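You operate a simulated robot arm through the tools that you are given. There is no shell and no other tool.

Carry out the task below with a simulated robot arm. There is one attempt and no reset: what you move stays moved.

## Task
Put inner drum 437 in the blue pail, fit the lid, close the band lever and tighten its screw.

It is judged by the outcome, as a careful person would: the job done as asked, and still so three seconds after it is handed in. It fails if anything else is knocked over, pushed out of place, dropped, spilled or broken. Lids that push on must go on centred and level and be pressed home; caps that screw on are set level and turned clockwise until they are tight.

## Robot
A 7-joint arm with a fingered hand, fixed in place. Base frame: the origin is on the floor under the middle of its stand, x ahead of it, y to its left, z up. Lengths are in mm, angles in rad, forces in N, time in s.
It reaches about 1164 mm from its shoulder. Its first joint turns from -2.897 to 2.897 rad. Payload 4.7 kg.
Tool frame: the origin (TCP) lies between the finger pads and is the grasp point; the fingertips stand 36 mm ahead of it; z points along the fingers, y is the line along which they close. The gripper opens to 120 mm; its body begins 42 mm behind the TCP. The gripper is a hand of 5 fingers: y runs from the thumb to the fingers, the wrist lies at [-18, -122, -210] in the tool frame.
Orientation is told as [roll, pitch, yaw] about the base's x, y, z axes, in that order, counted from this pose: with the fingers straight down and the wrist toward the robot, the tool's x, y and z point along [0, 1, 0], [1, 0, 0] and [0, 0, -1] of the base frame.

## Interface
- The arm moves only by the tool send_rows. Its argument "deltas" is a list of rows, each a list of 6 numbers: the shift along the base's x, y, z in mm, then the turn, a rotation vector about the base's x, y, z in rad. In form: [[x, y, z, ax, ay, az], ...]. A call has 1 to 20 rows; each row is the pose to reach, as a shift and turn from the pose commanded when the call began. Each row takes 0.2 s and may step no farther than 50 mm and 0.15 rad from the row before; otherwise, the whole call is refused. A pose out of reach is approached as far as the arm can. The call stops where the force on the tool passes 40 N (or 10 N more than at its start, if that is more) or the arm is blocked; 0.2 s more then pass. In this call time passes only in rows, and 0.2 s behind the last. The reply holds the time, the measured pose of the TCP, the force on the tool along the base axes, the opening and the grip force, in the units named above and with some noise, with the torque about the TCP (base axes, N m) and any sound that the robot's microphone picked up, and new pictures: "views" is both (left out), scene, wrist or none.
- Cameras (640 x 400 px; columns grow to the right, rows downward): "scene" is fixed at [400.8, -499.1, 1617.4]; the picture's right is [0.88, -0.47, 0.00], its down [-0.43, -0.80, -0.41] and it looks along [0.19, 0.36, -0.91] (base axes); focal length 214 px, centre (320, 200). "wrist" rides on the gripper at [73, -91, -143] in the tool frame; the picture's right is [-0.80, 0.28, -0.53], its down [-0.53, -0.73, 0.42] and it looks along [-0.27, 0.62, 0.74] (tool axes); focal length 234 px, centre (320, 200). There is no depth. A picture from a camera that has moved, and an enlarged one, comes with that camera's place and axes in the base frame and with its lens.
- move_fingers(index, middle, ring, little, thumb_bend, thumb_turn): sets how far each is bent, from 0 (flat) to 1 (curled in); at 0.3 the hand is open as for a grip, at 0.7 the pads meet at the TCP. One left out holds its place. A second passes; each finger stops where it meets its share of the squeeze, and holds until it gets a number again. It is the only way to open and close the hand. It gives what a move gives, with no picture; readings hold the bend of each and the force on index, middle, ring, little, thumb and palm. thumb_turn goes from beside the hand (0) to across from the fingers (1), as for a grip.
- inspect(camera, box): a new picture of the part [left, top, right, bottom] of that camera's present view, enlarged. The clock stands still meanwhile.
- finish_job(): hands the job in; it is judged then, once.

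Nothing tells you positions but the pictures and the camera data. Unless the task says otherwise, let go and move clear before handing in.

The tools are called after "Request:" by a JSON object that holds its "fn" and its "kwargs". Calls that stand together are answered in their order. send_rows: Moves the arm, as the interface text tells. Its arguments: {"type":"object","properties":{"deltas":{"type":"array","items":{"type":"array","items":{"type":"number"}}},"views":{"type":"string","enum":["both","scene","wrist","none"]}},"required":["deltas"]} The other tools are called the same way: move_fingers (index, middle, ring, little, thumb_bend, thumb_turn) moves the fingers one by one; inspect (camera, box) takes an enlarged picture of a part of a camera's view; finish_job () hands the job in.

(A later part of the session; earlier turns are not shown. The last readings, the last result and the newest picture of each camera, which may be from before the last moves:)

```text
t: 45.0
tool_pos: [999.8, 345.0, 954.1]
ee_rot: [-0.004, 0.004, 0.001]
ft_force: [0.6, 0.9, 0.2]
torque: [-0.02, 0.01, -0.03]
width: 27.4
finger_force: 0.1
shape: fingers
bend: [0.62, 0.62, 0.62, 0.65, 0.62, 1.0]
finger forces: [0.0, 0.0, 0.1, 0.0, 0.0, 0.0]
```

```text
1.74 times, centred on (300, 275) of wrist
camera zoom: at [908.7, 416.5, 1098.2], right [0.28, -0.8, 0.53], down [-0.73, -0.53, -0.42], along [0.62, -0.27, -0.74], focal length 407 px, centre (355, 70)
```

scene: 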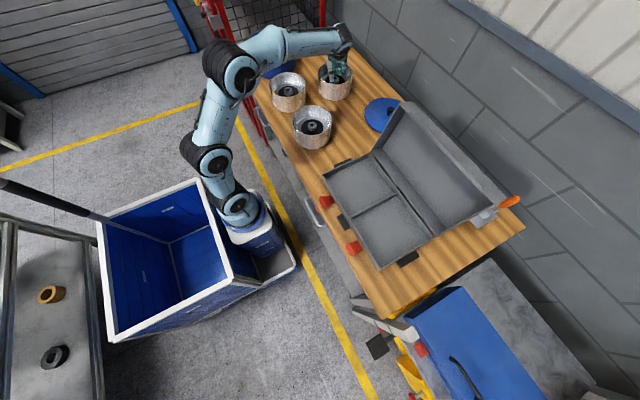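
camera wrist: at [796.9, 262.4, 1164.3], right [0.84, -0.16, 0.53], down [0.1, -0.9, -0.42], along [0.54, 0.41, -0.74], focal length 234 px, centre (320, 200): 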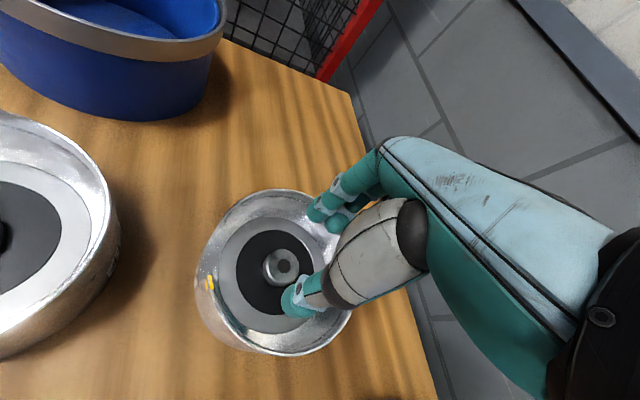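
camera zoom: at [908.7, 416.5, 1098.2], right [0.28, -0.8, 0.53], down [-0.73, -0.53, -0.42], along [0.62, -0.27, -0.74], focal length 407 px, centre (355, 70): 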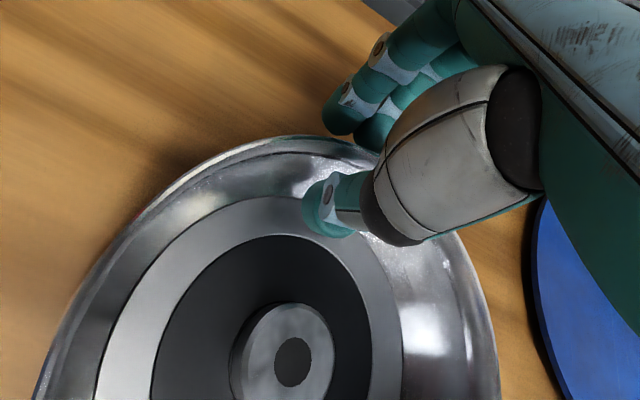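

Request:
{"fn": "move_fingers", "kwargs": {"index": 0.72, "middle": 0.72, "ring": 0.72, "little": 0.74, "thumb_bend": 0.72}}

Request:
{"fn": "move_fingers", "kwargs": {"index": 0.9, "middle": 0.9, "ring": 0.9, "little": 0.9, "thumb_bend": 1.0}}

Request:
{"fn": "inspect", "kwargs": {"camera": "scene", "box": [318, 35, 366, 90]}}

Request:
{"fn": "inspect", "kwargs": {"camera": "wrist", "box": [200, 160, 400, 390]}}

```text
t: 46.0
tool_pos: [999.8, 345.0, 953.2]
ee_rot: [-0.004, 0.004, 0.0]
ft_force: [-2.7, -1.0, 0.0]
torque: [0.0, 0.06, 0.04]
width: 5.0
finger_force: 5.2
shape: fingers
bend: [0.72, 0.71, 0.72, 0.74, 0.68, 1.0]
finger forces: [1.3, 1.9, 0.7, 0.0, 6.3, 0.0]
```

```text
t: 47.0
tool_pos: [999.8, 344.9, 953.2]
ee_rot: [-0.003, 0.004, -0.001]
ft_force: [3.1, -3.4, -6.8]
torque: [0.04, 0.12, 0.5]
width: 3.5
finger_force: 32.8
shape: fingers
bend: [0.77, 0.76, 0.76, 0.9, 0.69, 1.0]
finger forces: [10.2, 11.5, 12.9, 0.0, 30.6, 0.1]
```

```text
7.27 times, centred on (342, 62) of scene
camera zoom: at [400.8, -499.1, 1617.4], right [0.88, -0.47, 0.0], down [-0.43, -0.8, -0.41], along [0.19, 0.36, -0.91], focal length 1560 px, centre (160, 1200)
```

zoom: 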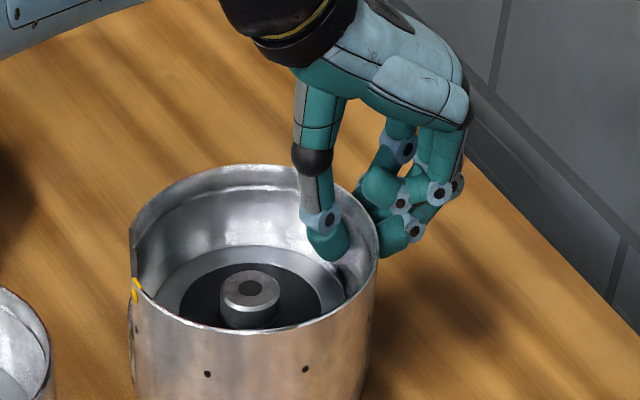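

```text
1.74 times, centred on (300, 275) of wrist
camera zoom: at [909.1, 416.3, 1097.8], right [0.28, -0.8, 0.53], down [-0.73, -0.53, -0.42], along [0.62, -0.27, -0.74], focal length 407 px, centre (355, 70)
```

zoom: 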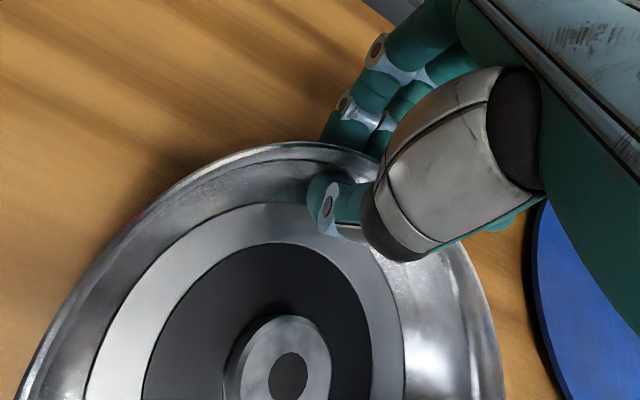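

That's a strong wall pinch: thumb 31 N against about 35 N from three fingers. I'll straighten the little finger and lift slightly to see the load and tilt.

Request:
{"fn": "move_fingers", "kwargs": {"little": 0.6}}

Request:
{"fn": "send_rows", "kwargs": {"deltas": [[0, 0, 3, 0, 0, 0], [0, 0, 6, 0, 0, 0], [0, 0, 8, 0, 0, 0]], "views": "none"}}

Request:
{"fn": "inspect", "kwargs": {"camera": "scene", "box": [312, 35, 366, 108]}}

Request:
{"fn": "inspect", "kwargs": {"camera": "wrist", "box": [160, 160, 400, 390]}}

```text
t: 48.0
tool_pos: [999.9, 345.2, 954.4]
ee_rot: [-0.004, 0.002, -0.001]
ft_force: [3.2, -3.6, -6.7]
torque: [-0.01, 0.13, 0.49]
width: 3.6
finger_force: 32.7
shape: fingers
bend: [0.77, 0.76, 0.76, 0.6, 0.69, 1.0]
finger forces: [10.1, 11.6, 13.1, 0.0, 30.7, 0.0]
```

```text
t: 48.8
tool_pos: [999.6, 345.3, 962.1]
ee_rot: [-0.003, 0.002, -0.001]
ft_force: [-2.7, -2.1, -9.1]
torque: [0.02, 0.14, 0.37]
width: 3.5
finger_force: 29.3
shape: fingers
bend: [0.77, 0.76, 0.77, 0.6, 0.69, 1.0]
finger forces: [9.5, 9.1, 9.1, 0.0, 30.2, 0.1]
```

```text
5.48 times, centred on (339, 72) of scene
camera zoom: at [400.8, -499.1, 1617.4], right [0.88, -0.47, 0.0], down [-0.43, -0.8, -0.41], along [0.19, 0.36, -0.91], focal length 1175 px, centre (216, 904)
```

zoom: 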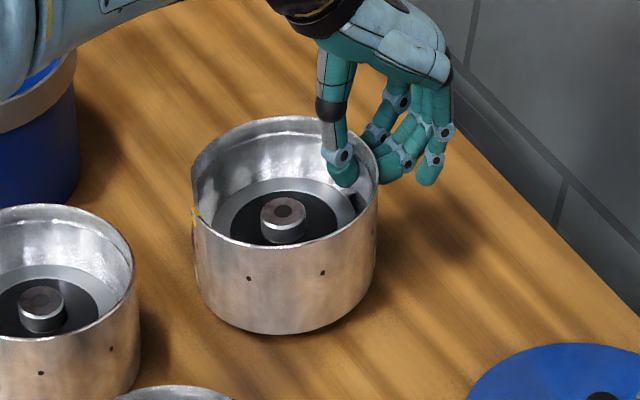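

```text
1.74 times, centred on (280, 275) of wrist
camera zoom: at [909.1, 416.7, 1106.0], right [0.28, -0.8, 0.53], down [-0.73, -0.53, -0.42], along [0.62, -0.27, -0.74], focal length 407 px, centre (390, 70)
```

zoom: 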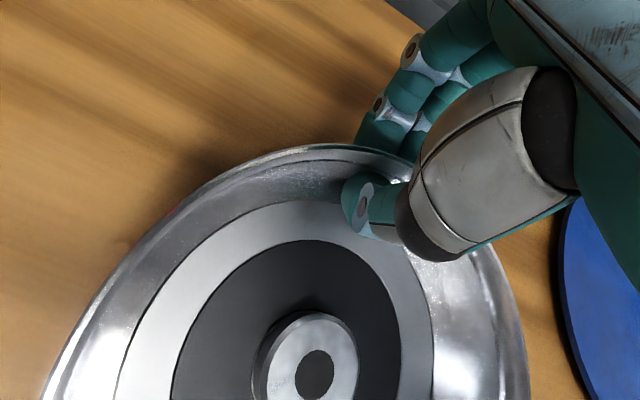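

The grip holds: the far edge is lifted 8 mm with about 9 N on the tool, so the drum weighs roughly 18 N. I'll lift further in small steps, watching how it tilts and whether it slips.

Request:
{"fn": "send_rows", "kwargs": {"deltas": [[0, 0, 3, 0, 0, 0], [0, 0, 6, 0, 0, 0], [0, 0, 9, 0, 0, 0], [0, 0, 12, 0, 0, 0]], "views": "none"}}

Request:
{"fn": "inspect", "kwargs": {"camera": "scene", "box": [312, 35, 366, 108]}}

Request:
{"fn": "inspect", "kwargs": {"camera": "wrist", "box": [160, 160, 400, 390]}}

```text
t: 49.8
tool_pos: [998.4, 343.7, 972.5]
ee_rot: [-0.003, 0.002, 0.001]
ft_force: [-2.9, -1.6, -10.1]
torque: [-0.03, 0.09, 0.27]
width: 3.3
finger_force: 28.3
shape: fingers
bend: [0.77, 0.76, 0.77, 0.6, 0.69, 1.0]
finger forces: [9.1, 9.4, 8.4, 0.0, 30.0, 0.0]
```

```text
5.48 times, centred on (339, 72) of scene
camera zoom: at [400.8, -499.1, 1617.4], right [0.88, -0.47, 0.0], down [-0.43, -0.8, -0.41], along [0.19, 0.36, -0.91], focal length 1175 px, centre (216, 904)
```

zoom: 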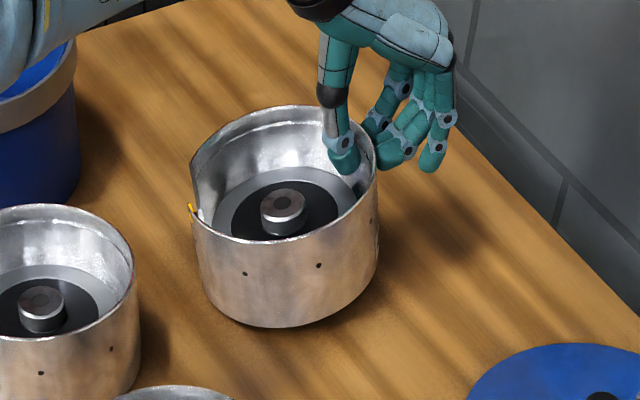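

```text
1.74 times, centred on (280, 275) of wrist
camera zoom: at [909.0, 416.3, 1117.7], right [0.28, -0.8, 0.53], down [-0.73, -0.53, -0.42], along [0.62, -0.27, -0.74], focal length 407 px, centre (390, 70)
```

zoom: 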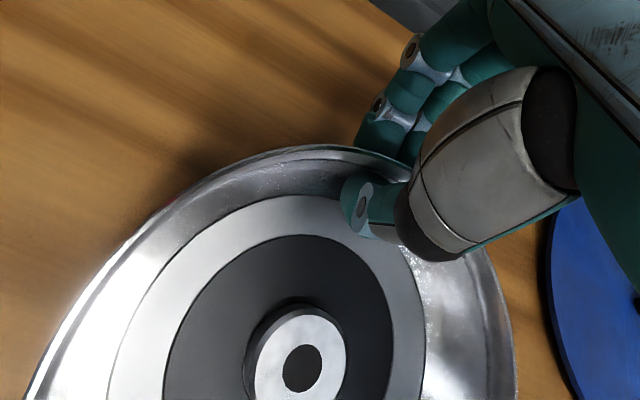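

Request:
{"fn": "send_rows", "kwargs": {"deltas": [[0, 0, 5, 0, 0, 0], [-1, 0, 10, 0, 0, 0], [-2, 0, 15, 0, 0, 0], [-3, 0, 20, 0, 0, 0], [-5, 0, 25, 0, 0, 0]], "views": "none"}}

Request:
{"fn": "inspect", "kwargs": {"camera": "scene", "box": [312, 30, 366, 108]}}

Request:
{"fn": "inspect", "kwargs": {"camera": "wrist", "box": [160, 160, 400, 390]}}

```text
t: 51.0
tool_pos: [995.5, 344.9, 998.5]
ee_rot: [-0.003, 0.003, 0.0]
ft_force: [-1.6, -1.3, -12.0]
torque: [-0.06, -0.05, 0.19]
width: 3.5
finger_force: 27.8
shape: fingers
bend: [0.77, 0.77, 0.78, 0.6, 0.68, 1.0]
finger forces: [10.3, 9.5, 5.6, 0.0, 30.3, 0.0]
```

```text
5.13 times, centred on (339, 69) of scene
camera zoom: at [400.8, -499.1, 1617.4], right [0.88, -0.47, 0.0], down [-0.43, -0.8, -0.41], along [0.19, 0.36, -0.91], focal length 1100 px, centre (223, 872)
```

zoom: 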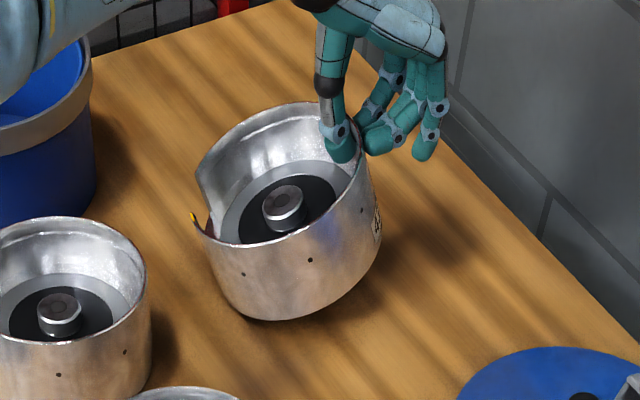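

```text
1.74 times, centred on (280, 275) of wrist
camera zoom: at [904.1, 416.7, 1142.9], right [0.28, -0.8, 0.53], down [-0.73, -0.53, -0.42], along [0.62, -0.27, -0.74], focal length 407 px, centre (390, 70)
```

zoom: 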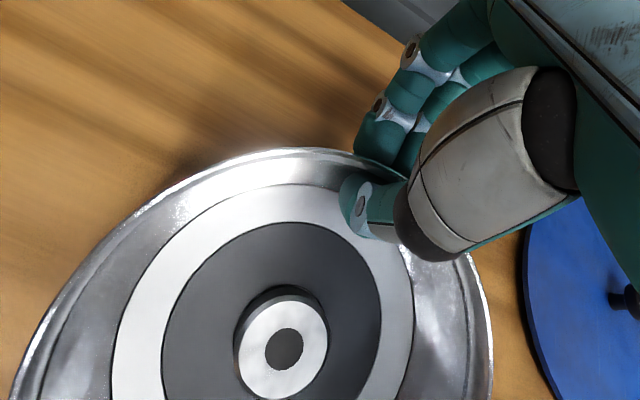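

The pinch acts as a hinge and the drum tilts as it rises. A thumb-outside, fingers-inside grip lets the hand tilt with the drum from above and leaves a slimmer profile inside the pail. I'll set the drum back down gently to regrip that way.

Request:
{"fn": "send_rows", "kwargs": {"deltas": [[1, 0, -5, 0, 0, 0], [2, 0, -10, 0, 0, 0], [3, 0, -15, 0, 0, 0], [4, 0, -20, 0, 0, 0], [5, 0, -25, 0, 0, 0], [5, 0, -30, 0, 0, 0], [5, 0, -34, 0, 0, 0], [5, 0, -38, 0, 0, 0], [5, 0, -41, 0, 0, 0], [5, 0, -44, 0, 0, 0]], "views": "none"}}

Request:
{"fn": "inspect", "kwargs": {"camera": "scene", "box": [312, 30, 366, 108]}}

```text
t: 53.2
tool_pos: [999.9, 345.6, 953.0]
ee_rot: [-0.003, 0.006, -0.001]
ft_force: [3.8, -1.8, -5.8]
torque: [-0.1, 0.17, 0.35]
width: 3.9
finger_force: 30.7
shape: fingers
bend: [0.77, 0.77, 0.78, 0.6, 0.69, 1.0]
finger forces: [12.4, 8.4, 11.4, 0.0, 28.9, 0.0]
```

```text
5.13 times, centred on (339, 69) of scene
camera zoom: at [400.8, -499.1, 1617.4], right [0.88, -0.47, 0.0], down [-0.43, -0.8, -0.41], along [0.19, 0.36, -0.91], focal length 1100 px, centre (223, 872)
```

zoom: 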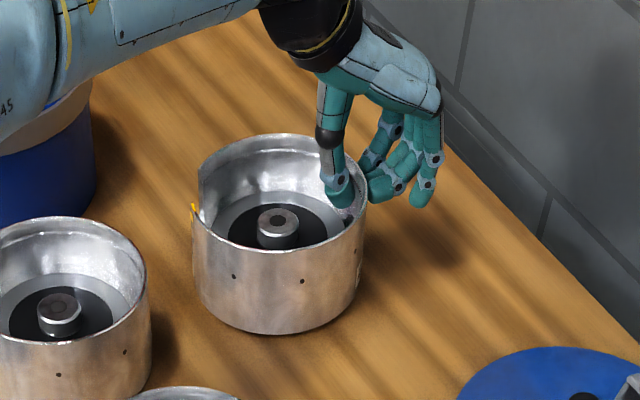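

The drum is back down flat. I'll release, rise, and re-localise.

Request:
{"fn": "send_rows", "kwargs": {"deltas": [[0, 0, -1.5, 0, 0, 0]], "views": "none"}}

Request:
{"fn": "move_fingers", "kwargs": {"index": 0.52, "middle": 0.52, "ring": 0.52, "little": 0.52, "thumb_bend": 0.52}}

Request:
{"fn": "send_rows", "kwargs": {"deltas": [[0, 0, 20, 0, 0, 0], [0, 0, 45, 0, 0, 0], [0, 0, 67, 0, 0, 0], [-30, -15, 67, 0, 0, 0.14], [-60, -30, 67, 0, 0, 0.28], [-90, -40, 67, 0, 0, 0.42], [-120, -50, 67, 0, 0, 0.56], [-145, -60, 67, 0, 0, 0.7]], "views": "none"}}

Request:
{"fn": "inspect", "kwargs": {"camera": "scene", "box": [300, 20, 366, 108]}}

Request:
{"fn": "inspect", "kwargs": {"camera": "wrist", "box": [180, 120, 400, 350]}}

```text
t: 53.6
tool_pos: [1000.2, 345.2, 952.6]
ee_rot: [-0.003, 0.005, 0.001]
ft_force: [2.7, -2.2, -6.2]
torque: [-0.07, 0.15, 0.31]
width: 4.1
finger_force: 29.9
shape: fingers
bend: [0.77, 0.77, 0.78, 0.6, 0.69, 1.0]
finger forces: [12.3, 8.6, 10.3, 0.0, 28.9, 0.0]
```

```text
t: 54.6
tool_pos: [999.8, 343.7, 954.0]
ee_rot: [-0.004, 0.002, 0.001]
ft_force: [-0.2, -0.4, -0.1]
torque: [0.0, 0.0, 0.01]
width: 56.2
finger_force: 0.2
shape: fingers
bend: [0.52, 0.52, 0.52, 0.52, 0.52, 1.0]
finger forces: [0.1, 0.0, 0.0, 0.0, 0.0, 0.1]
```

```text
t: 56.4
tool_pos: [854.2, 284.9, 1020.0]
ee_rot: [-0.002, 0.004, 0.701]
ft_force: [0.8, -0.3, 0.1]
torque: [0.0, -0.01, -0.02]
width: 56.5
finger_force: 0.0
shape: fingers
bend: [0.52, 0.52, 0.52, 0.52, 0.52, 1.0]
finger forces: [0.1, 0.1, 0.0, 0.0, 0.0, 0.1]
```

```text
4.55 times, centred on (333, 64) of scene
camera zoom: at [400.8, -499.1, 1617.4], right [0.88, -0.47, 0.0], down [-0.43, -0.8, -0.41], along [0.19, 0.36, -0.91], focal length 975 px, centre (261, 818)
```

zoom: 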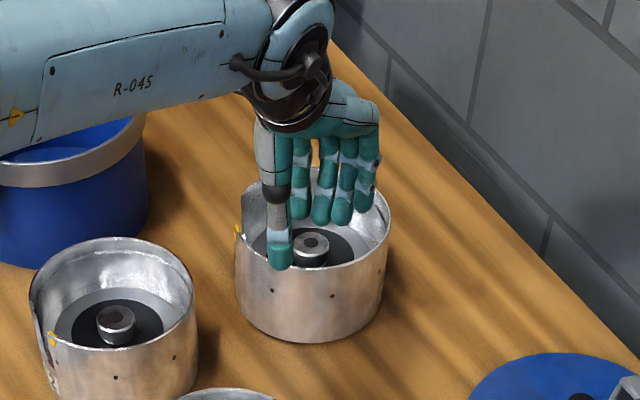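

```text
1.74 times, centred on (290, 235) of wrist
camera zoom: at [736.9, 280.2, 1164.3], right [0.73, -0.43, 0.53], down [-0.22, -0.88, -0.42], along [0.65, 0.19, -0.74], focal length 407 px, centre (372, 139)
```

zoom: 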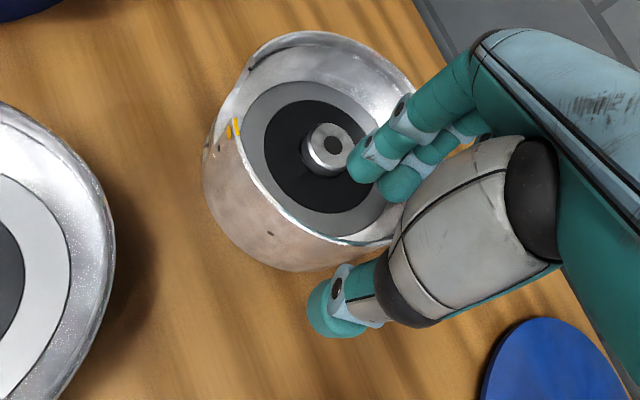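

The thumb is outside and the fingers are over the interior, which is the arrangement I wanted. The drum centre is at (914.7, 349.3). I'll align to the wall with a slight hand tilt and descend.

Request:
{"fn": "send_rows", "kwargs": {"deltas": [[-1, 8, 0, -0.04, 0.045, 0], [-2, 16, 0, -0.08, 0.09, 0], [-2.6, 24, 0, -0.11, 0.13, 0], [-2.6, 24, -25, -0.11, 0.13, 0], [-2.6, 24, -45, -0.11, 0.13, 0]], "views": "none"}}

Request:
{"fn": "move_fingers", "kwargs": {"index": 0.6, "middle": 0.6, "ring": 0.6, "little": 0.6, "thumb_bend": 0.55}}

Request:
{"fn": "inspect", "kwargs": {"camera": "scene", "box": [308, 35, 358, 100]}}

Request:
{"fn": "inspect", "kwargs": {"camera": "wrist", "box": [200, 140, 400, 370]}}

```text
t: 57.6
tool_pos: [852.7, 307.8, 974.7]
ee_rot: [-0.003, 0.171, 0.699]
ft_force: [-0.3, -0.1, 0.5]
torque: [-0.01, 0.0, 0.02]
width: 56.5
finger_force: 0.0
shape: fingers
bend: [0.52, 0.52, 0.52, 0.52, 0.52, 1.0]
finger forces: [0.0, 0.0, 0.1, 0.0, 0.1, 0.1]
```

```text
t: 58.6
tool_pos: [851.9, 308.2, 976.4]
ee_rot: [-0.005, 0.173, 0.701]
ft_force: [0.4, -0.5, 0.5]
torque: [0.03, 0.01, 0.02]
width: 40.6
finger_force: 0.2
shape: fingers
bend: [0.6, 0.6, 0.6, 0.6, 0.55, 1.0]
finger forces: [0.0, 0.0, 0.0, 0.0, 0.0, 0.1]
```

```text
6.15 times, centred on (333, 68) of scene
camera zoom: at [400.8, -499.1, 1617.4], right [0.88, -0.47, 0.0], down [-0.43, -0.8, -0.41], along [0.19, 0.36, -0.91], focal length 1320 px, centre (240, 1015)
```

zoom: 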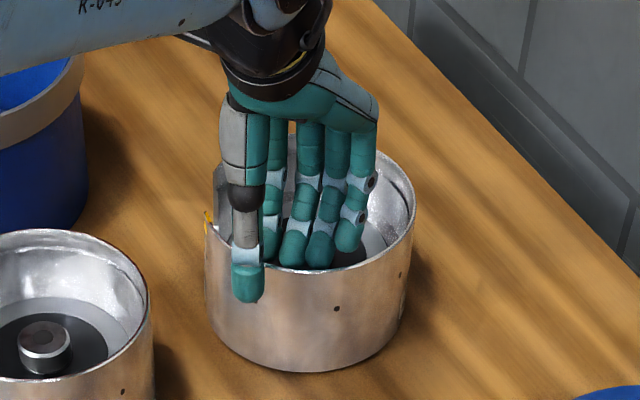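

```text
1.74 times, centred on (300, 255) of wrist
camera zoom: at [755.0, 320.8, 1133.2], right [0.8, -0.38, 0.47], down [-0.26, -0.92, -0.29], along [0.54, 0.11, -0.83], focal length 407 px, centre (355, 104)
```

zoom: 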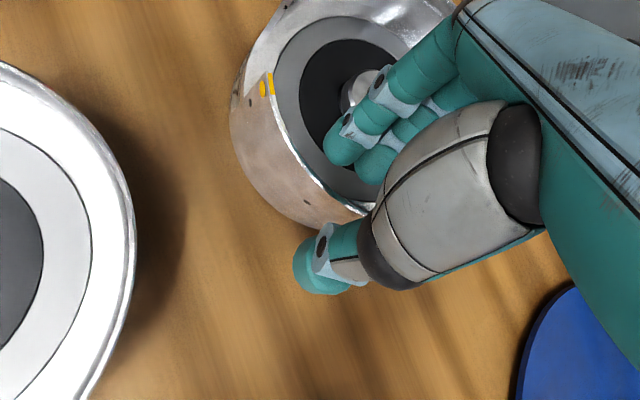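

Request:
{"fn": "send_rows", "kwargs": {"deltas": [[0, 0, -12, 0, 0, 0], [0, 0, -22, 0, 0, 0]], "views": "none"}}

Request:
{"fn": "inspect", "kwargs": {"camera": "scene", "box": [308, 35, 358, 100]}}

Request:
{"fn": "inspect", "kwargs": {"camera": "wrist", "box": [220, 140, 380, 330]}}

```text
t: 59.2
tool_pos: [851.5, 308.2, 952.7]
ee_rot: [-0.004, 0.173, 0.7]
ft_force: [0.3, -0.1, 0.4]
torque: [-0.01, -0.02, -0.03]
width: 40.8
finger_force: 0.0
shape: fingers
bend: [0.6, 0.6, 0.6, 0.6, 0.55, 1.0]
finger forces: [0.0, 0.1, 0.0, 0.0, 0.0, 0.1]
```

```text
6.15 times, centred on (333, 68) of scene
camera zoom: at [400.8, -499.1, 1617.4], right [0.88, -0.47, 0.0], down [-0.43, -0.8, -0.41], along [0.19, 0.36, -0.91], focal length 1320 px, centre (240, 1015)
```

zoom: 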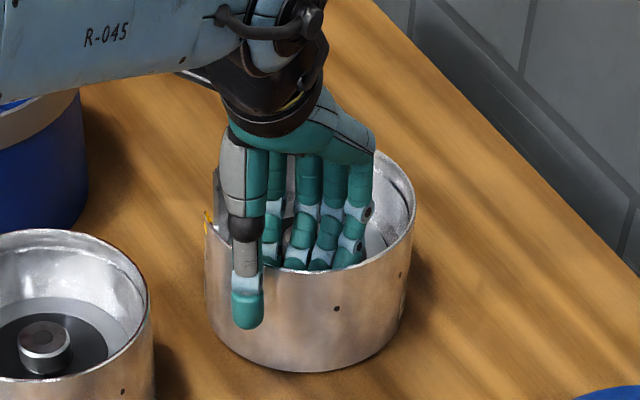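

```text
2.11 times, centred on (300, 235) of wrist
camera zoom: at [754.9, 320.9, 1110.9], right [0.8, -0.38, 0.47], down [-0.26, -0.92, -0.29], along [0.54, 0.11, -0.83], focal length 493 px, centre (362, 126)
```

zoom: 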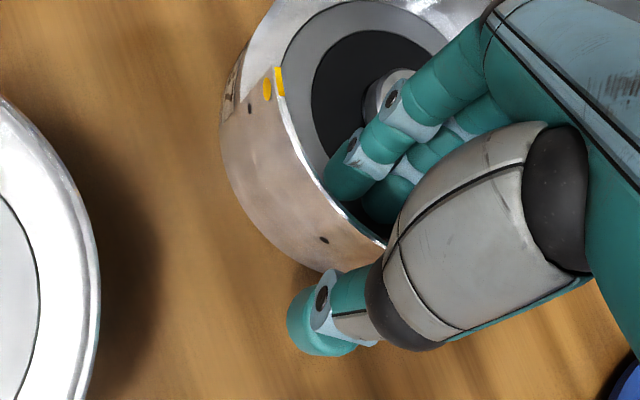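

Request:
{"fn": "move_fingers", "kwargs": {"index": 0.65, "middle": 0.65, "ring": 0.65, "little": 0.65, "thumb_bend": 0.6}}

Request:
{"fn": "send_rows", "kwargs": {"deltas": [[0, 0, -5, 0, 0, 0], [0, 0, -9, 0, 0, 0]], "views": "none"}}

Request:
{"fn": "inspect", "kwargs": {"camera": "scene", "box": [308, 35, 358, 100]}}

Request:
{"fn": "inspect", "kwargs": {"camera": "wrist", "box": [220, 140, 380, 330]}}

```text
t: 60.2
tool_pos: [852.6, 307.6, 954.1]
ee_rot: [-0.004, 0.173, 0.7]
ft_force: [0.8, 0.6, -0.9]
torque: [0.02, -0.02, 0.05]
width: 26.4
finger_force: 0.2
shape: fingers
bend: [0.65, 0.65, 0.65, 0.64, 0.6, 1.0]
finger forces: [0.1, 0.0, 0.0, 0.8, 0.0, 0.0]
```

```text
t: 60.8
tool_pos: [852.0, 307.9, 945.4]
ee_rot: [-0.004, 0.171, 0.7]
ft_force: [1.3, 3.0, 6.6]
torque: [0.14, -0.05, 0.02]
width: 25.6
finger_force: 3.9
shape: fingers
bend: [0.65, 0.65, 0.65, 0.65, 0.6, 1.0]
finger forces: [6.4, 0.1, 0.0, 0.7, 0.0, 0.0]
```

```text
6.15 times, centred on (333, 68) of scene
camera zoom: at [400.8, -499.1, 1617.4], right [0.88, -0.47, 0.0], down [-0.43, -0.8, -0.41], along [0.19, 0.36, -0.91], focal length 1320 px, centre (240, 1015)
```

zoom: 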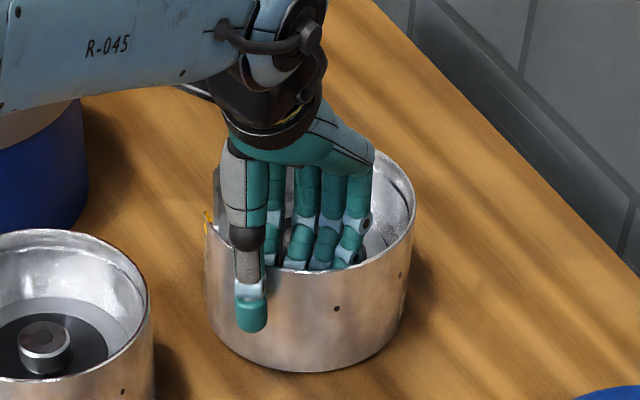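

```text
2.11 times, centred on (300, 235) of wrist
camera zoom: at [754.7, 320.8, 1103.2], right [0.8, -0.38, 0.47], down [-0.26, -0.92, -0.29], along [0.55, 0.11, -0.83], focal length 493 px, centre (362, 126)
```

zoom: 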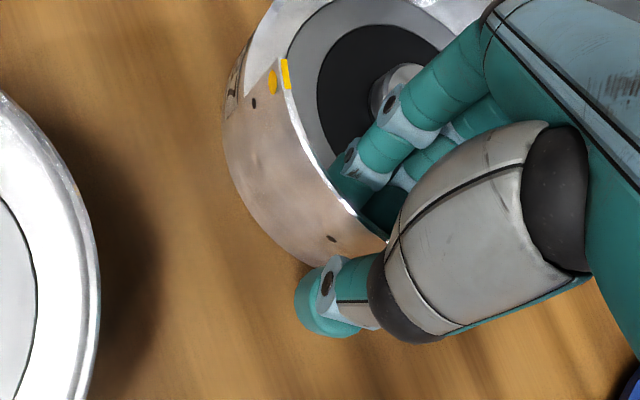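

Request:
{"fn": "send_rows", "kwargs": {"deltas": [[0, 0, 2, 0, 0, 0]], "views": "none"}}

Request:
{"fn": "move_fingers", "kwargs": {"index": 0.7, "middle": 0.7, "ring": 0.7, "little": 0.7, "thumb_bend": 0.72}}

Request:
{"fn": "move_fingers", "kwargs": {"index": 0.9, "middle": 0.9, "ring": 0.9, "little": 0.9, "thumb_bend": 1.0}}

Request:
{"fn": "inspect", "kwargs": {"camera": "scene", "box": [308, 35, 358, 100]}}

Request:
{"fn": "inspect", "kwargs": {"camera": "wrist", "box": [220, 140, 380, 330]}}

```text
t: 61.2
tool_pos: [851.7, 308.0, 946.5]
ee_rot: [-0.003, 0.174, 0.699]
ft_force: [0.9, 1.6, 3.9]
torque: [0.04, -0.08, 0.03]
width: 25.7
finger_force: 2.3
shape: fingers
bend: [0.65, 0.65, 0.65, 0.65, 0.6, 1.0]
finger forces: [3.3, 0.0, 0.0, 1.0, 0.1, 0.0]
```

```text
t: 62.2
tool_pos: [852.2, 308.5, 945.6]
ee_rot: [-0.004, 0.175, 0.699]
ft_force: [0.3, 1.2, 0.1]
torque: [0.06, 0.05, 0.32]
width: 7.3
finger_force: 5.2
shape: fingers
bend: [0.7, 0.7, 0.69, 0.68, 0.68, 1.0]
finger forces: [0.1, 0.0, 1.6, 3.9, 4.9, 0.1]
```

```text
t: 63.2
tool_pos: [853.0, 308.5, 946.9]
ee_rot: [-0.004, 0.175, 0.699]
ft_force: [-1.1, -3.0, -0.1]
torque: [-0.04, -0.02, -0.19]
width: 7.7
finger_force: 24.8
shape: fingers
bend: [0.83, 0.9, 0.89, 0.9, 0.71, 0.99]
finger forces: [23.9, 0.0, 0.0, 0.1, 25.5, 0.0]
```

```text
6.15 times, centred on (333, 68) of scene
camera zoom: at [400.8, -499.1, 1617.4], right [0.88, -0.47, 0.0], down [-0.43, -0.8, -0.41], along [0.19, 0.36, -0.91], focal length 1320 px, centre (240, 1015)
```

zoom: 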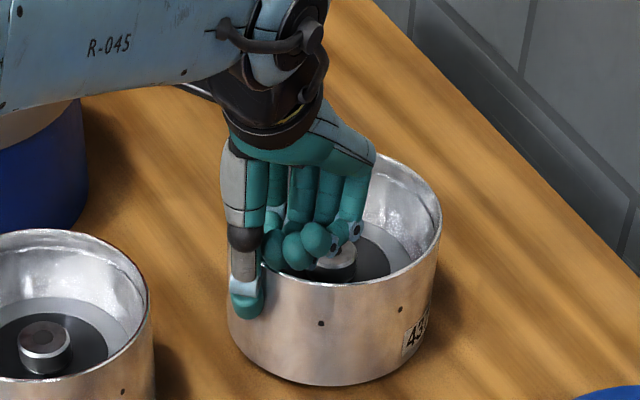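

```text
2.11 times, centred on (300, 235) of wrist
camera zoom: at [755.4, 320.5, 1103.5], right [0.8, -0.38, 0.47], down [-0.27, -0.92, -0.29], along [0.54, 0.11, -0.83], focal length 493 px, centre (362, 126)
```

zoom: 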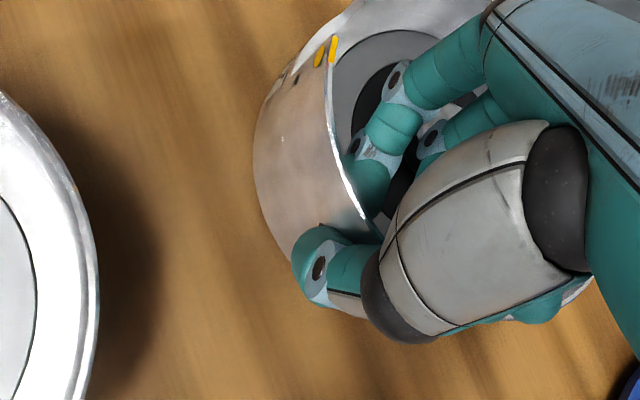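

The drum rotated as the fingers pushed off-centre, leaving only thumb and index in contact. I'll release and take a fresh look.

Request:
{"fn": "move_fingers", "kwargs": {"index": 0.6, "middle": 0.6, "ring": 0.6, "little": 0.6, "thumb_bend": 0.55}}

Request:
{"fn": "send_rows", "kwargs": {"deltas": [[0, 0, 20, 0, 0, 0], [0, 0, 45, 0, 0, 0], [0, 0, 75, 0.05, -0.065, 0], [-20, -20, 90, 0.11, -0.13, 0], [-60, -30, 100, 0.11, -0.13, 0], [-100, -40, 110, 0.11, -0.13, 0]], "views": "both"}}

Request:
{"fn": "inspect", "kwargs": {"camera": "scene", "box": [308, 45, 368, 110]}}

Request:
{"fn": "inspect", "kwargs": {"camera": "wrist", "box": [180, 60, 420, 300]}}

```text
t: 64.2
tool_pos: [852.7, 308.8, 948.5]
ee_rot: [-0.004, 0.17, 0.7]
ft_force: [-2.2, -2.1, 21.8]
torque: [0.13, -0.12, -0.05]
width: 40.1
finger_force: 10.5
shape: fingers
bend: [0.6, 0.86, 0.6, 0.6, 0.55, 1.0]
finger forces: [9.2, 12.5, 0.0, 0.1, 0.1, 0.0]
```

```text
t: 65.6
tool_pos: [752.1, 268.9, 1054.7]
ee_rot: [-0.002, 0.004, 0.699]
ft_force: [0.4, -0.3, -0.6]
torque: [0.01, 0.08, 0.03]
width: 40.2
finger_force: 0.0
shape: fingers
bend: [0.6, 0.6, 0.6, 0.6, 0.55, 1.0]
finger forces: [0.0, 0.0, 0.0, 0.1, 0.0, 0.0]
camera wrist: at [635.5, 265.3, 1199.7], right [0.73, -0.43, 0.53], down [-0.22, -0.88, -0.42], along [0.64, 0.19, -0.74], focal length 234 px, centre (320, 200)
```

scene: 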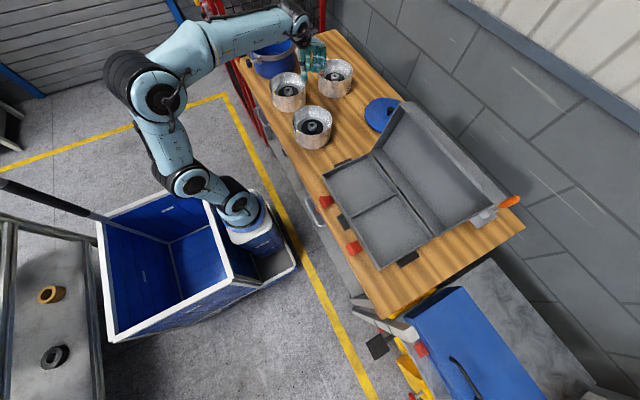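
wrist: 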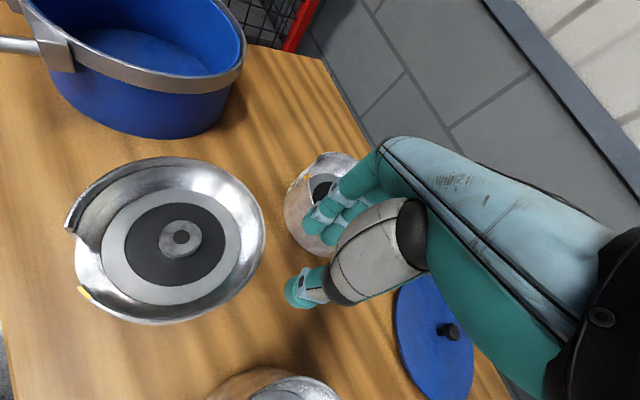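

```text
6.15 times, centred on (338, 78) of scene
camera zoom: at [400.8, -499.1, 1617.4], right [0.88, -0.47, 0.0], down [-0.43, -0.8, -0.41], along [0.19, 0.36, -0.91], focal length 1320 px, centre (209, 954)
```

zoom: 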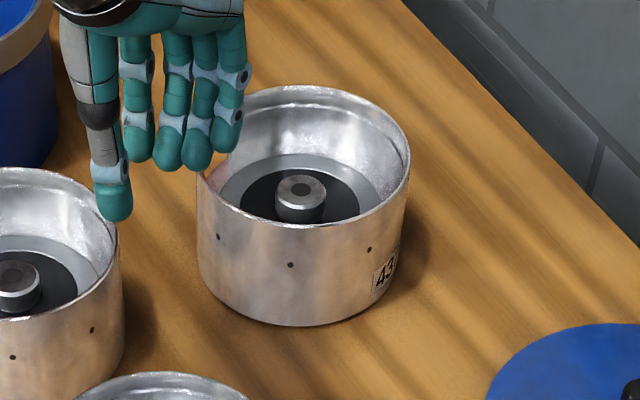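

```text
1.67 times, centred on (300, 180) of wrist
camera zoom: at [635.5, 265.3, 1199.7], right [0.73, -0.43, 0.53], down [-0.22, -0.88, -0.42], along [0.64, 0.19, -0.74], focal length 390 px, centre (353, 233)
```

zoom: 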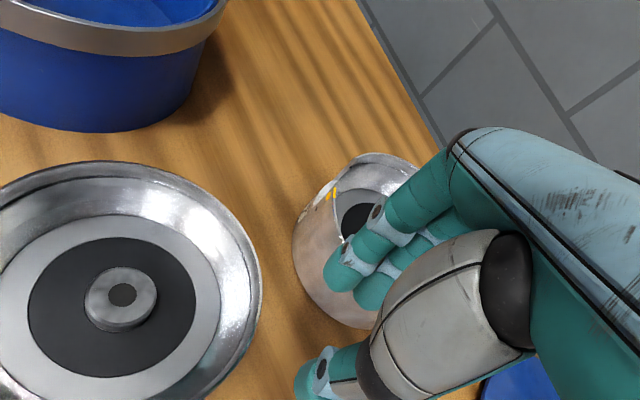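

I now know the stable grip is fingers outside and thumb inside on the +x wall, lifting with the hand tilting to follow the drum. I'll go back over there with yaw 0 and locate the drum precisely.

Request:
{"fn": "send_rows", "kwargs": {"deltas": [[30, 5, 10, 0, 0, -0.1], [65, 10, 10, 0, 0, -0.2], [100, 20, 5, 0, 0, -0.3], [135, 30, 0, 0, 0, -0.4], [170, 40, -5, 0, 0, -0.5], [205, 50, -15, 0, 0, -0.6], [235, 60, -25, 0, 0, -0.7], [251, 68, -35, 0, 0, -0.7]], "views": "none"}}

Request:
{"fn": "inspect", "kwargs": {"camera": "scene", "box": [322, 62, 352, 86]}}

Request:
{"fn": "inspect", "kwargs": {"camera": "scene", "box": [312, 30, 368, 108]}}

Request:
{"fn": "inspect", "kwargs": {"camera": "wrist", "box": [140, 160, 400, 390]}}

```text
t: 67.4
tool_pos: [1003.5, 337.6, 1024.6]
ee_rot: [-0.001, 0.002, -0.001]
ft_force: [0.4, -0.8, 0.2]
torque: [-0.01, 0.02, -0.03]
width: 40.5
finger_force: 0.1
shape: fingers
bend: [0.6, 0.6, 0.6, 0.6, 0.55, 1.0]
finger forces: [0.0, 0.0, 0.1, 0.0, 0.0, 0.0]
```

```text
16.00 times, centred on (337, 74) of scene
camera zoom: at [400.8, -499.1, 1617.4], right [0.88, -0.47, 0.0], down [-0.43, -0.8, -0.41], along [0.19, 0.36, -0.91], focal length 3432 px, centre (48, 2216)
```

zoom: 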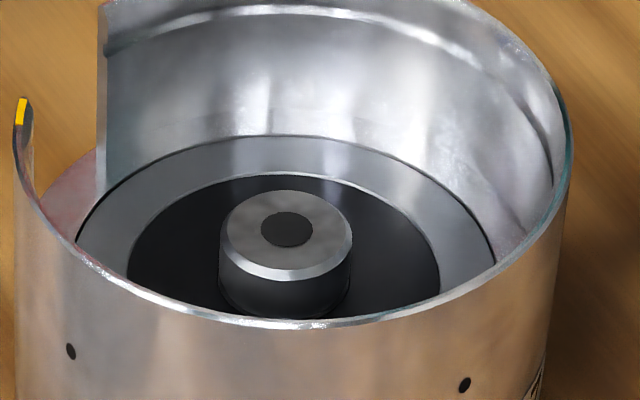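

```text
5.13 times, centred on (340, 69) of scene
camera zoom: at [400.8, -499.1, 1617.4], right [0.88, -0.47, 0.0], down [-0.43, -0.8, -0.41], along [0.19, 0.36, -0.91], focal length 1100 px, centre (217, 872)
```

zoom: 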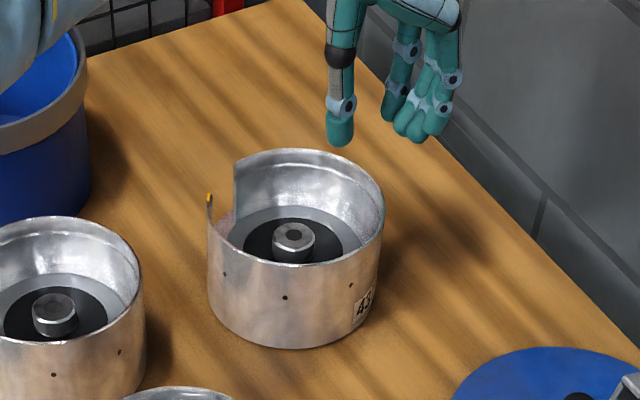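

```text
1.74 times, centred on (270, 275) of wrist
camera zoom: at [912.0, 409.3, 1167.4], right [0.28, -0.8, 0.53], down [-0.73, -0.53, -0.42], along [0.62, -0.27, -0.74], focal length 407 px, centre (407, 70)
```

zoom: 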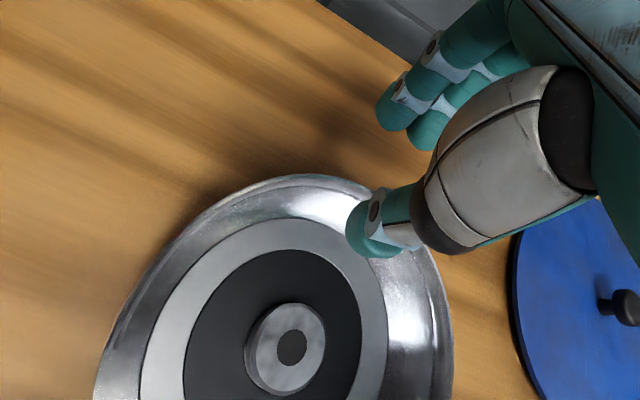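

Drum centre is at (921, 322.5). I'll descend over the +x wall, deeper this time.

Request:
{"fn": "send_rows", "kwargs": {"deltas": [[-2, -3, -20, 0, 0, 0], [-2, -3, -45, 0, 0, 0], [-2, -3, -62, 0, 0, 0], [-2, -3, -72, 0, 0, 0]], "views": "none"}}

Request:
{"fn": "inspect", "kwargs": {"camera": "scene", "box": [318, 35, 366, 90]}}

Request:
{"fn": "inspect", "kwargs": {"camera": "wrist", "box": [200, 160, 400, 390]}}

```text
t: 68.4
tool_pos: [1000.6, 334.2, 950.0]
ee_rot: [-0.005, 0.003, 0.0]
ft_force: [-0.3, 0.2, 0.1]
torque: [0.01, 0.01, 0.01]
width: 40.2
finger_force: 0.0
shape: fingers
bend: [0.6, 0.6, 0.6, 0.6, 0.55, 1.0]
finger forces: [0.1, 0.0, 0.1, 0.0, 0.0, 0.0]
```

```text
7.27 times, centred on (342, 62) of scene
camera zoom: at [400.8, -499.1, 1617.4], right [0.88, -0.47, 0.0], down [-0.43, -0.8, -0.41], along [0.19, 0.36, -0.91], focal length 1560 px, centre (160, 1200)
```

zoom: 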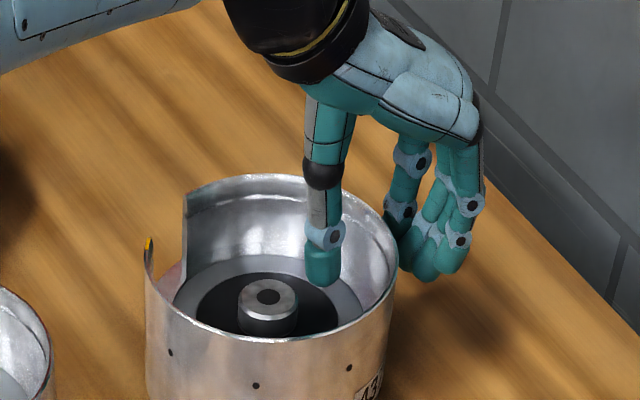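

```text
1.74 times, centred on (300, 275) of wrist
camera zoom: at [910.2, 405.3, 1094.0], right [0.28, -0.8, 0.53], down [-0.73, -0.53, -0.42], along [0.62, -0.27, -0.74], focal length 407 px, centre (355, 70)
```

zoom: 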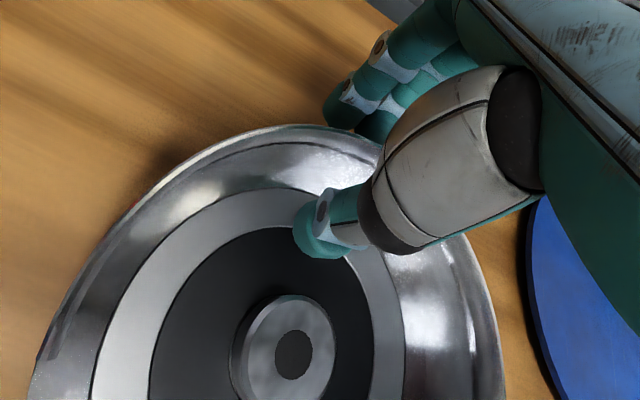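

Request:
{"fn": "move_fingers", "kwargs": {"index": 0.67, "middle": 0.67, "ring": 0.67, "little": 0.67, "thumb_bend": 0.65}}

Request:
{"fn": "send_rows", "kwargs": {"deltas": [[0, 0, -3, 0, 0, 0], [0, 0, -5, 0, 0, 0]], "views": "none"}}

Request:
{"fn": "move_fingers", "kwargs": {"index": 0.74, "middle": 0.74, "ring": 0.74, "little": 0.74, "thumb_bend": 0.74}}

Request:
{"fn": "inspect", "kwargs": {"camera": "scene", "box": [318, 35, 366, 90]}}

```text
t: 69.4
tool_pos: [1000.9, 333.6, 950.2]
ee_rot: [-0.004, 0.004, 0.0]
ft_force: [0.4, -0.5, 0.0]
torque: [-0.01, -0.03, 0.01]
width: 16.1
finger_force: 0.1
shape: fingers
bend: [0.67, 0.67, 0.67, 0.67, 0.65, 1.0]
finger forces: [0.0, 0.1, 0.0, 0.0, 0.1, 0.0]
```

```text
t: 70.0
tool_pos: [1000.5, 333.8, 945.1]
ee_rot: [-0.004, 0.002, 0.0]
ft_force: [-0.6, 0.1, 0.4]
torque: [0.01, 0.0, 0.01]
width: 16.0
finger_force: 0.0
shape: fingers
bend: [0.67, 0.67, 0.67, 0.67, 0.65, 1.0]
finger forces: [0.1, 0.1, 0.0, 0.0, 0.1, 0.0]
```

```text
t: 71.0
tool_pos: [1001.7, 334.1, 942.6]
ee_rot: [-0.004, 0.006, -0.001]
ft_force: [4.1, -0.9, -0.4]
torque: [0.07, -0.04, 0.16]
width: 3.7
finger_force: 11.4
shape: fingers
bend: [0.73, 0.73, 0.73, 0.74, 0.69, 1.0]
finger forces: [4.7, 5.1, 3.6, 0.0, 9.2, 0.0]
```

```text
7.27 times, centred on (342, 62) of scene
camera zoom: at [400.8, -499.1, 1617.4], right [0.88, -0.47, 0.0], down [-0.43, -0.8, -0.41], along [0.19, 0.36, -0.91], focal length 1560 px, centre (160, 1200)
```

zoom: 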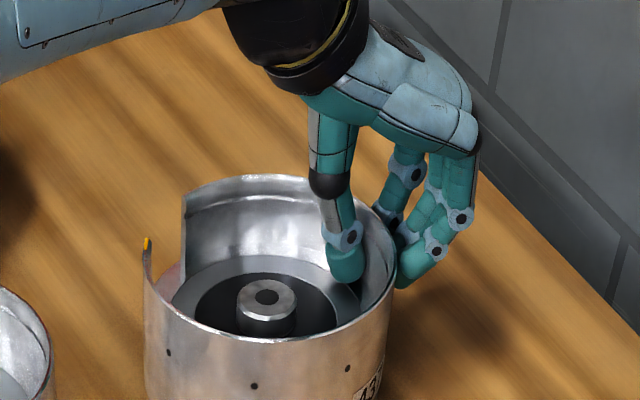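

Request:
{"fn": "move_fingers", "kwargs": {"index": 1.0, "middle": 1.0, "ring": 1.0, "little": 0.85, "thumb_bend": 1.0}}

Request:
{"fn": "inspect", "kwargs": {"camera": "scene", "box": [318, 35, 366, 90]}}

Request:
{"fn": "inspect", "kwargs": {"camera": "wrist", "box": [200, 160, 400, 390]}}

```text
t: 72.0
tool_pos: [1000.7, 333.5, 944.1]
ee_rot: [-0.002, 0.007, 0.0]
ft_force: [-1.7, -2.1, 0.0]
torque: [0.14, 0.3, 0.34]
width: 4.9
finger_force: 28.9
shape: fingers
bend: [0.77, 0.75, 0.76, 0.85, 0.68, 1.0]
finger forces: [9.1, 9.1, 9.4, 0.0, 29.4, 0.0]
```

```text
7.27 times, centred on (342, 62) of scene
camera zoom: at [400.8, -499.1, 1617.4], right [0.88, -0.47, 0.0], down [-0.43, -0.8, -0.41], along [0.19, 0.36, -0.91], focal length 1560 px, centre (160, 1200)
```

zoom: 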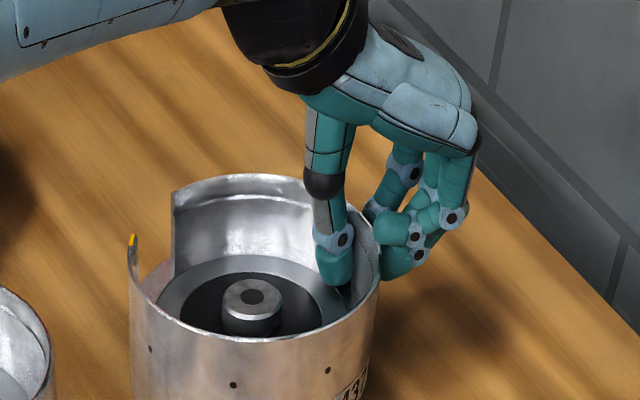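

```text
1.74 times, centred on (300, 275) of wrist
camera zoom: at [910.3, 405.3, 1088.2], right [0.28, -0.8, 0.53], down [-0.73, -0.53, -0.42], along [0.62, -0.27, -0.74], focal length 407 px, centre (355, 70)
```

zoom: 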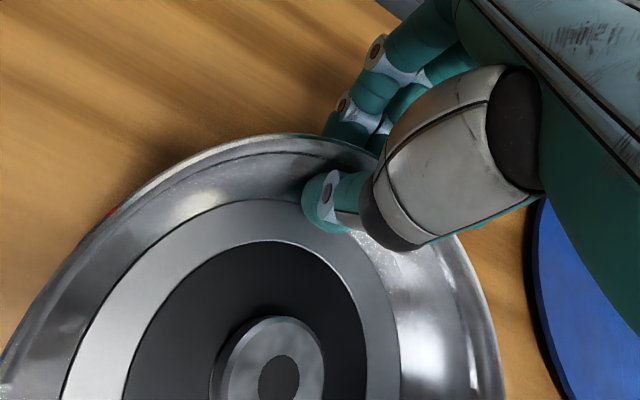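

The grip is solid: about 29 N on the thumb against 28 N from three fingers. Now I'll tip the drum up along an arc about its near bottom edge, turning the hand with it so the grip isn't pried open.

Request:
{"fn": "move_fingers", "kwargs": {"little": 0.72}}

Request:
{"fn": "send_rows", "kwargs": {"deltas": [[-1.2, 0, 4, 0, 0, 0], [-3, 0, 9, 0, 0, 0], [-6.5, 0, 18.5, 0, 0, 0], [-10.8, 0, 27.5, 0, 0, 0], [-16.5, 0, 36.5, 0, -0.03, 0], [-22.5, 0, 45, 0, -0.06, 0], [-29.3, 0, 53.3, 0, -0.087, 0]], "views": "none"}}

Request:
{"fn": "inspect", "kwargs": {"camera": "scene", "box": [306, 25, 366, 108]}}

Request:
{"fn": "inspect", "kwargs": {"camera": "wrist", "box": [140, 160, 400, 390]}}

```text
t: 73.0
tool_pos: [1000.6, 334.5, 944.3]
ee_rot: [-0.003, 0.004, 0.0]
ft_force: [-4.3, -1.4, 1.6]
torque: [0.12, 0.3, 0.3]
width: 5.2
finger_force: 28.6
shape: fingers
bend: [0.77, 0.75, 0.76, 0.72, 0.68, 1.0]
finger forces: [8.5, 8.7, 9.4, 0.1, 29.5, 0.0]
```

```text
t: 74.6
tool_pos: [971.0, 332.7, 996.4]
ee_rot: [-0.004, -0.084, 0.001]
ft_force: [0.5, -2.5, -11.7]
torque: [-0.08, -0.23, 0.28]
width: 4.2
finger_force: 29.9
shape: fingers
bend: [0.77, 0.76, 0.77, 0.72, 0.67, 1.0]
finger forces: [9.2, 11.2, 8.6, 0.0, 31.2, 0.1]
```

```text
4.82 times, centred on (336, 66) of scene
camera zoom: at [400.8, -499.1, 1617.4], right [0.88, -0.47, 0.0], down [-0.43, -0.8, -0.41], along [0.19, 0.36, -0.91], focal length 1034 px, centre (243, 843)
```

zoom: 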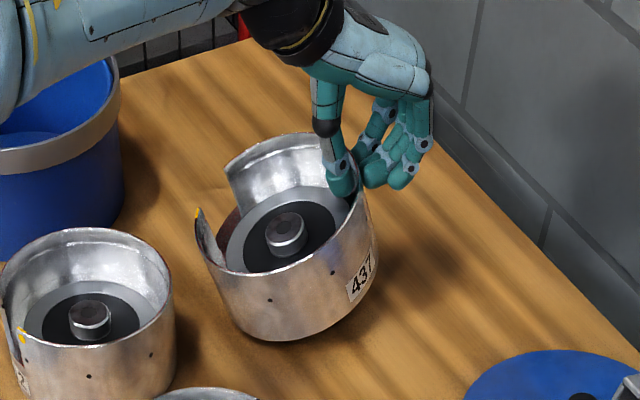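

```text
1.74 times, centred on (270, 275) of wrist
camera zoom: at [869.1, 404.9, 1132.4], right [0.23, -0.8, 0.55], down [-0.7, -0.53, -0.48], along [0.68, -0.27, -0.68], focal length 407 px, centre (407, 70)
```

zoom: 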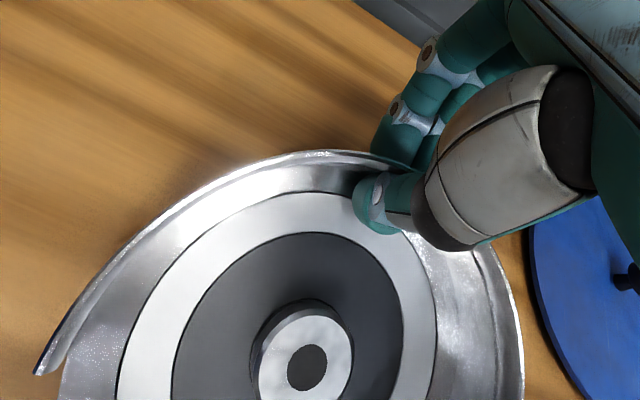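

Request:
{"fn": "send_rows", "kwargs": {"deltas": [[-6, 0, 6, 0, -0.035, 0], [-12, 0, 11.5, 0, -0.07, 0], [-18.3, 0, 17, 0, -0.105, 0], [-24.6, 0, 22.4, 0, -0.14, 0], [-31.5, 0, 27.3, 0, -0.18, 0], [-38.7, 0, 31.9, 0, -0.218, 0], [-46, 0, 36.3, 0, -0.257, 0], [-53.3, 0, 40.4, 0, -0.297, 0]], "views": "none"}}

Request:
{"fn": "inspect", "kwargs": {"camera": "scene", "box": [296, 20, 366, 108]}}

Request:
{"fn": "inspect", "kwargs": {"camera": "wrist", "box": [140, 160, 400, 390]}}

```text
t: 76.4
tool_pos: [919.4, 333.0, 1036.8]
ee_rot: [-0.003, -0.379, 0.0]
ft_force: [-0.5, -1.2, -18.0]
torque: [-0.09, -0.67, 0.03]
width: 4.5
finger_force: 32.0
shape: fingers
bend: [0.77, 0.76, 0.78, 0.72, 0.67, 1.0]
finger forces: [12.8, 8.9, 4.9, 0.0, 37.6, 0.0]
```

```text
4.55 times, centred on (331, 64) of scene
camera zoom: at [400.8, -499.1, 1617.4], right [0.88, -0.47, 0.0], down [-0.43, -0.8, -0.41], along [0.19, 0.36, -0.91], focal length 975 px, centre (270, 818)
```

zoom: 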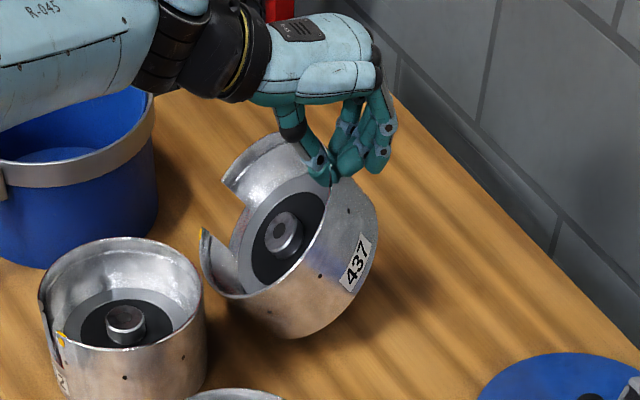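

```text
1.74 times, centred on (270, 275) of wrist
camera zoom: at [780.9, 405.2, 1136.9], right [0.06, -0.8, 0.59], down [-0.52, -0.53, -0.66], along [0.85, -0.27, -0.45], focal length 407 px, centre (407, 70)
```

zoom: 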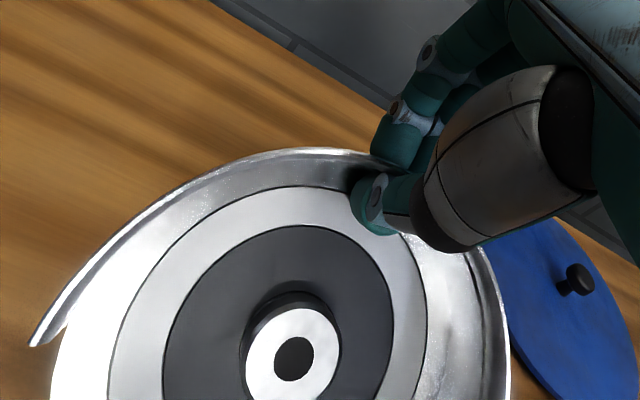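

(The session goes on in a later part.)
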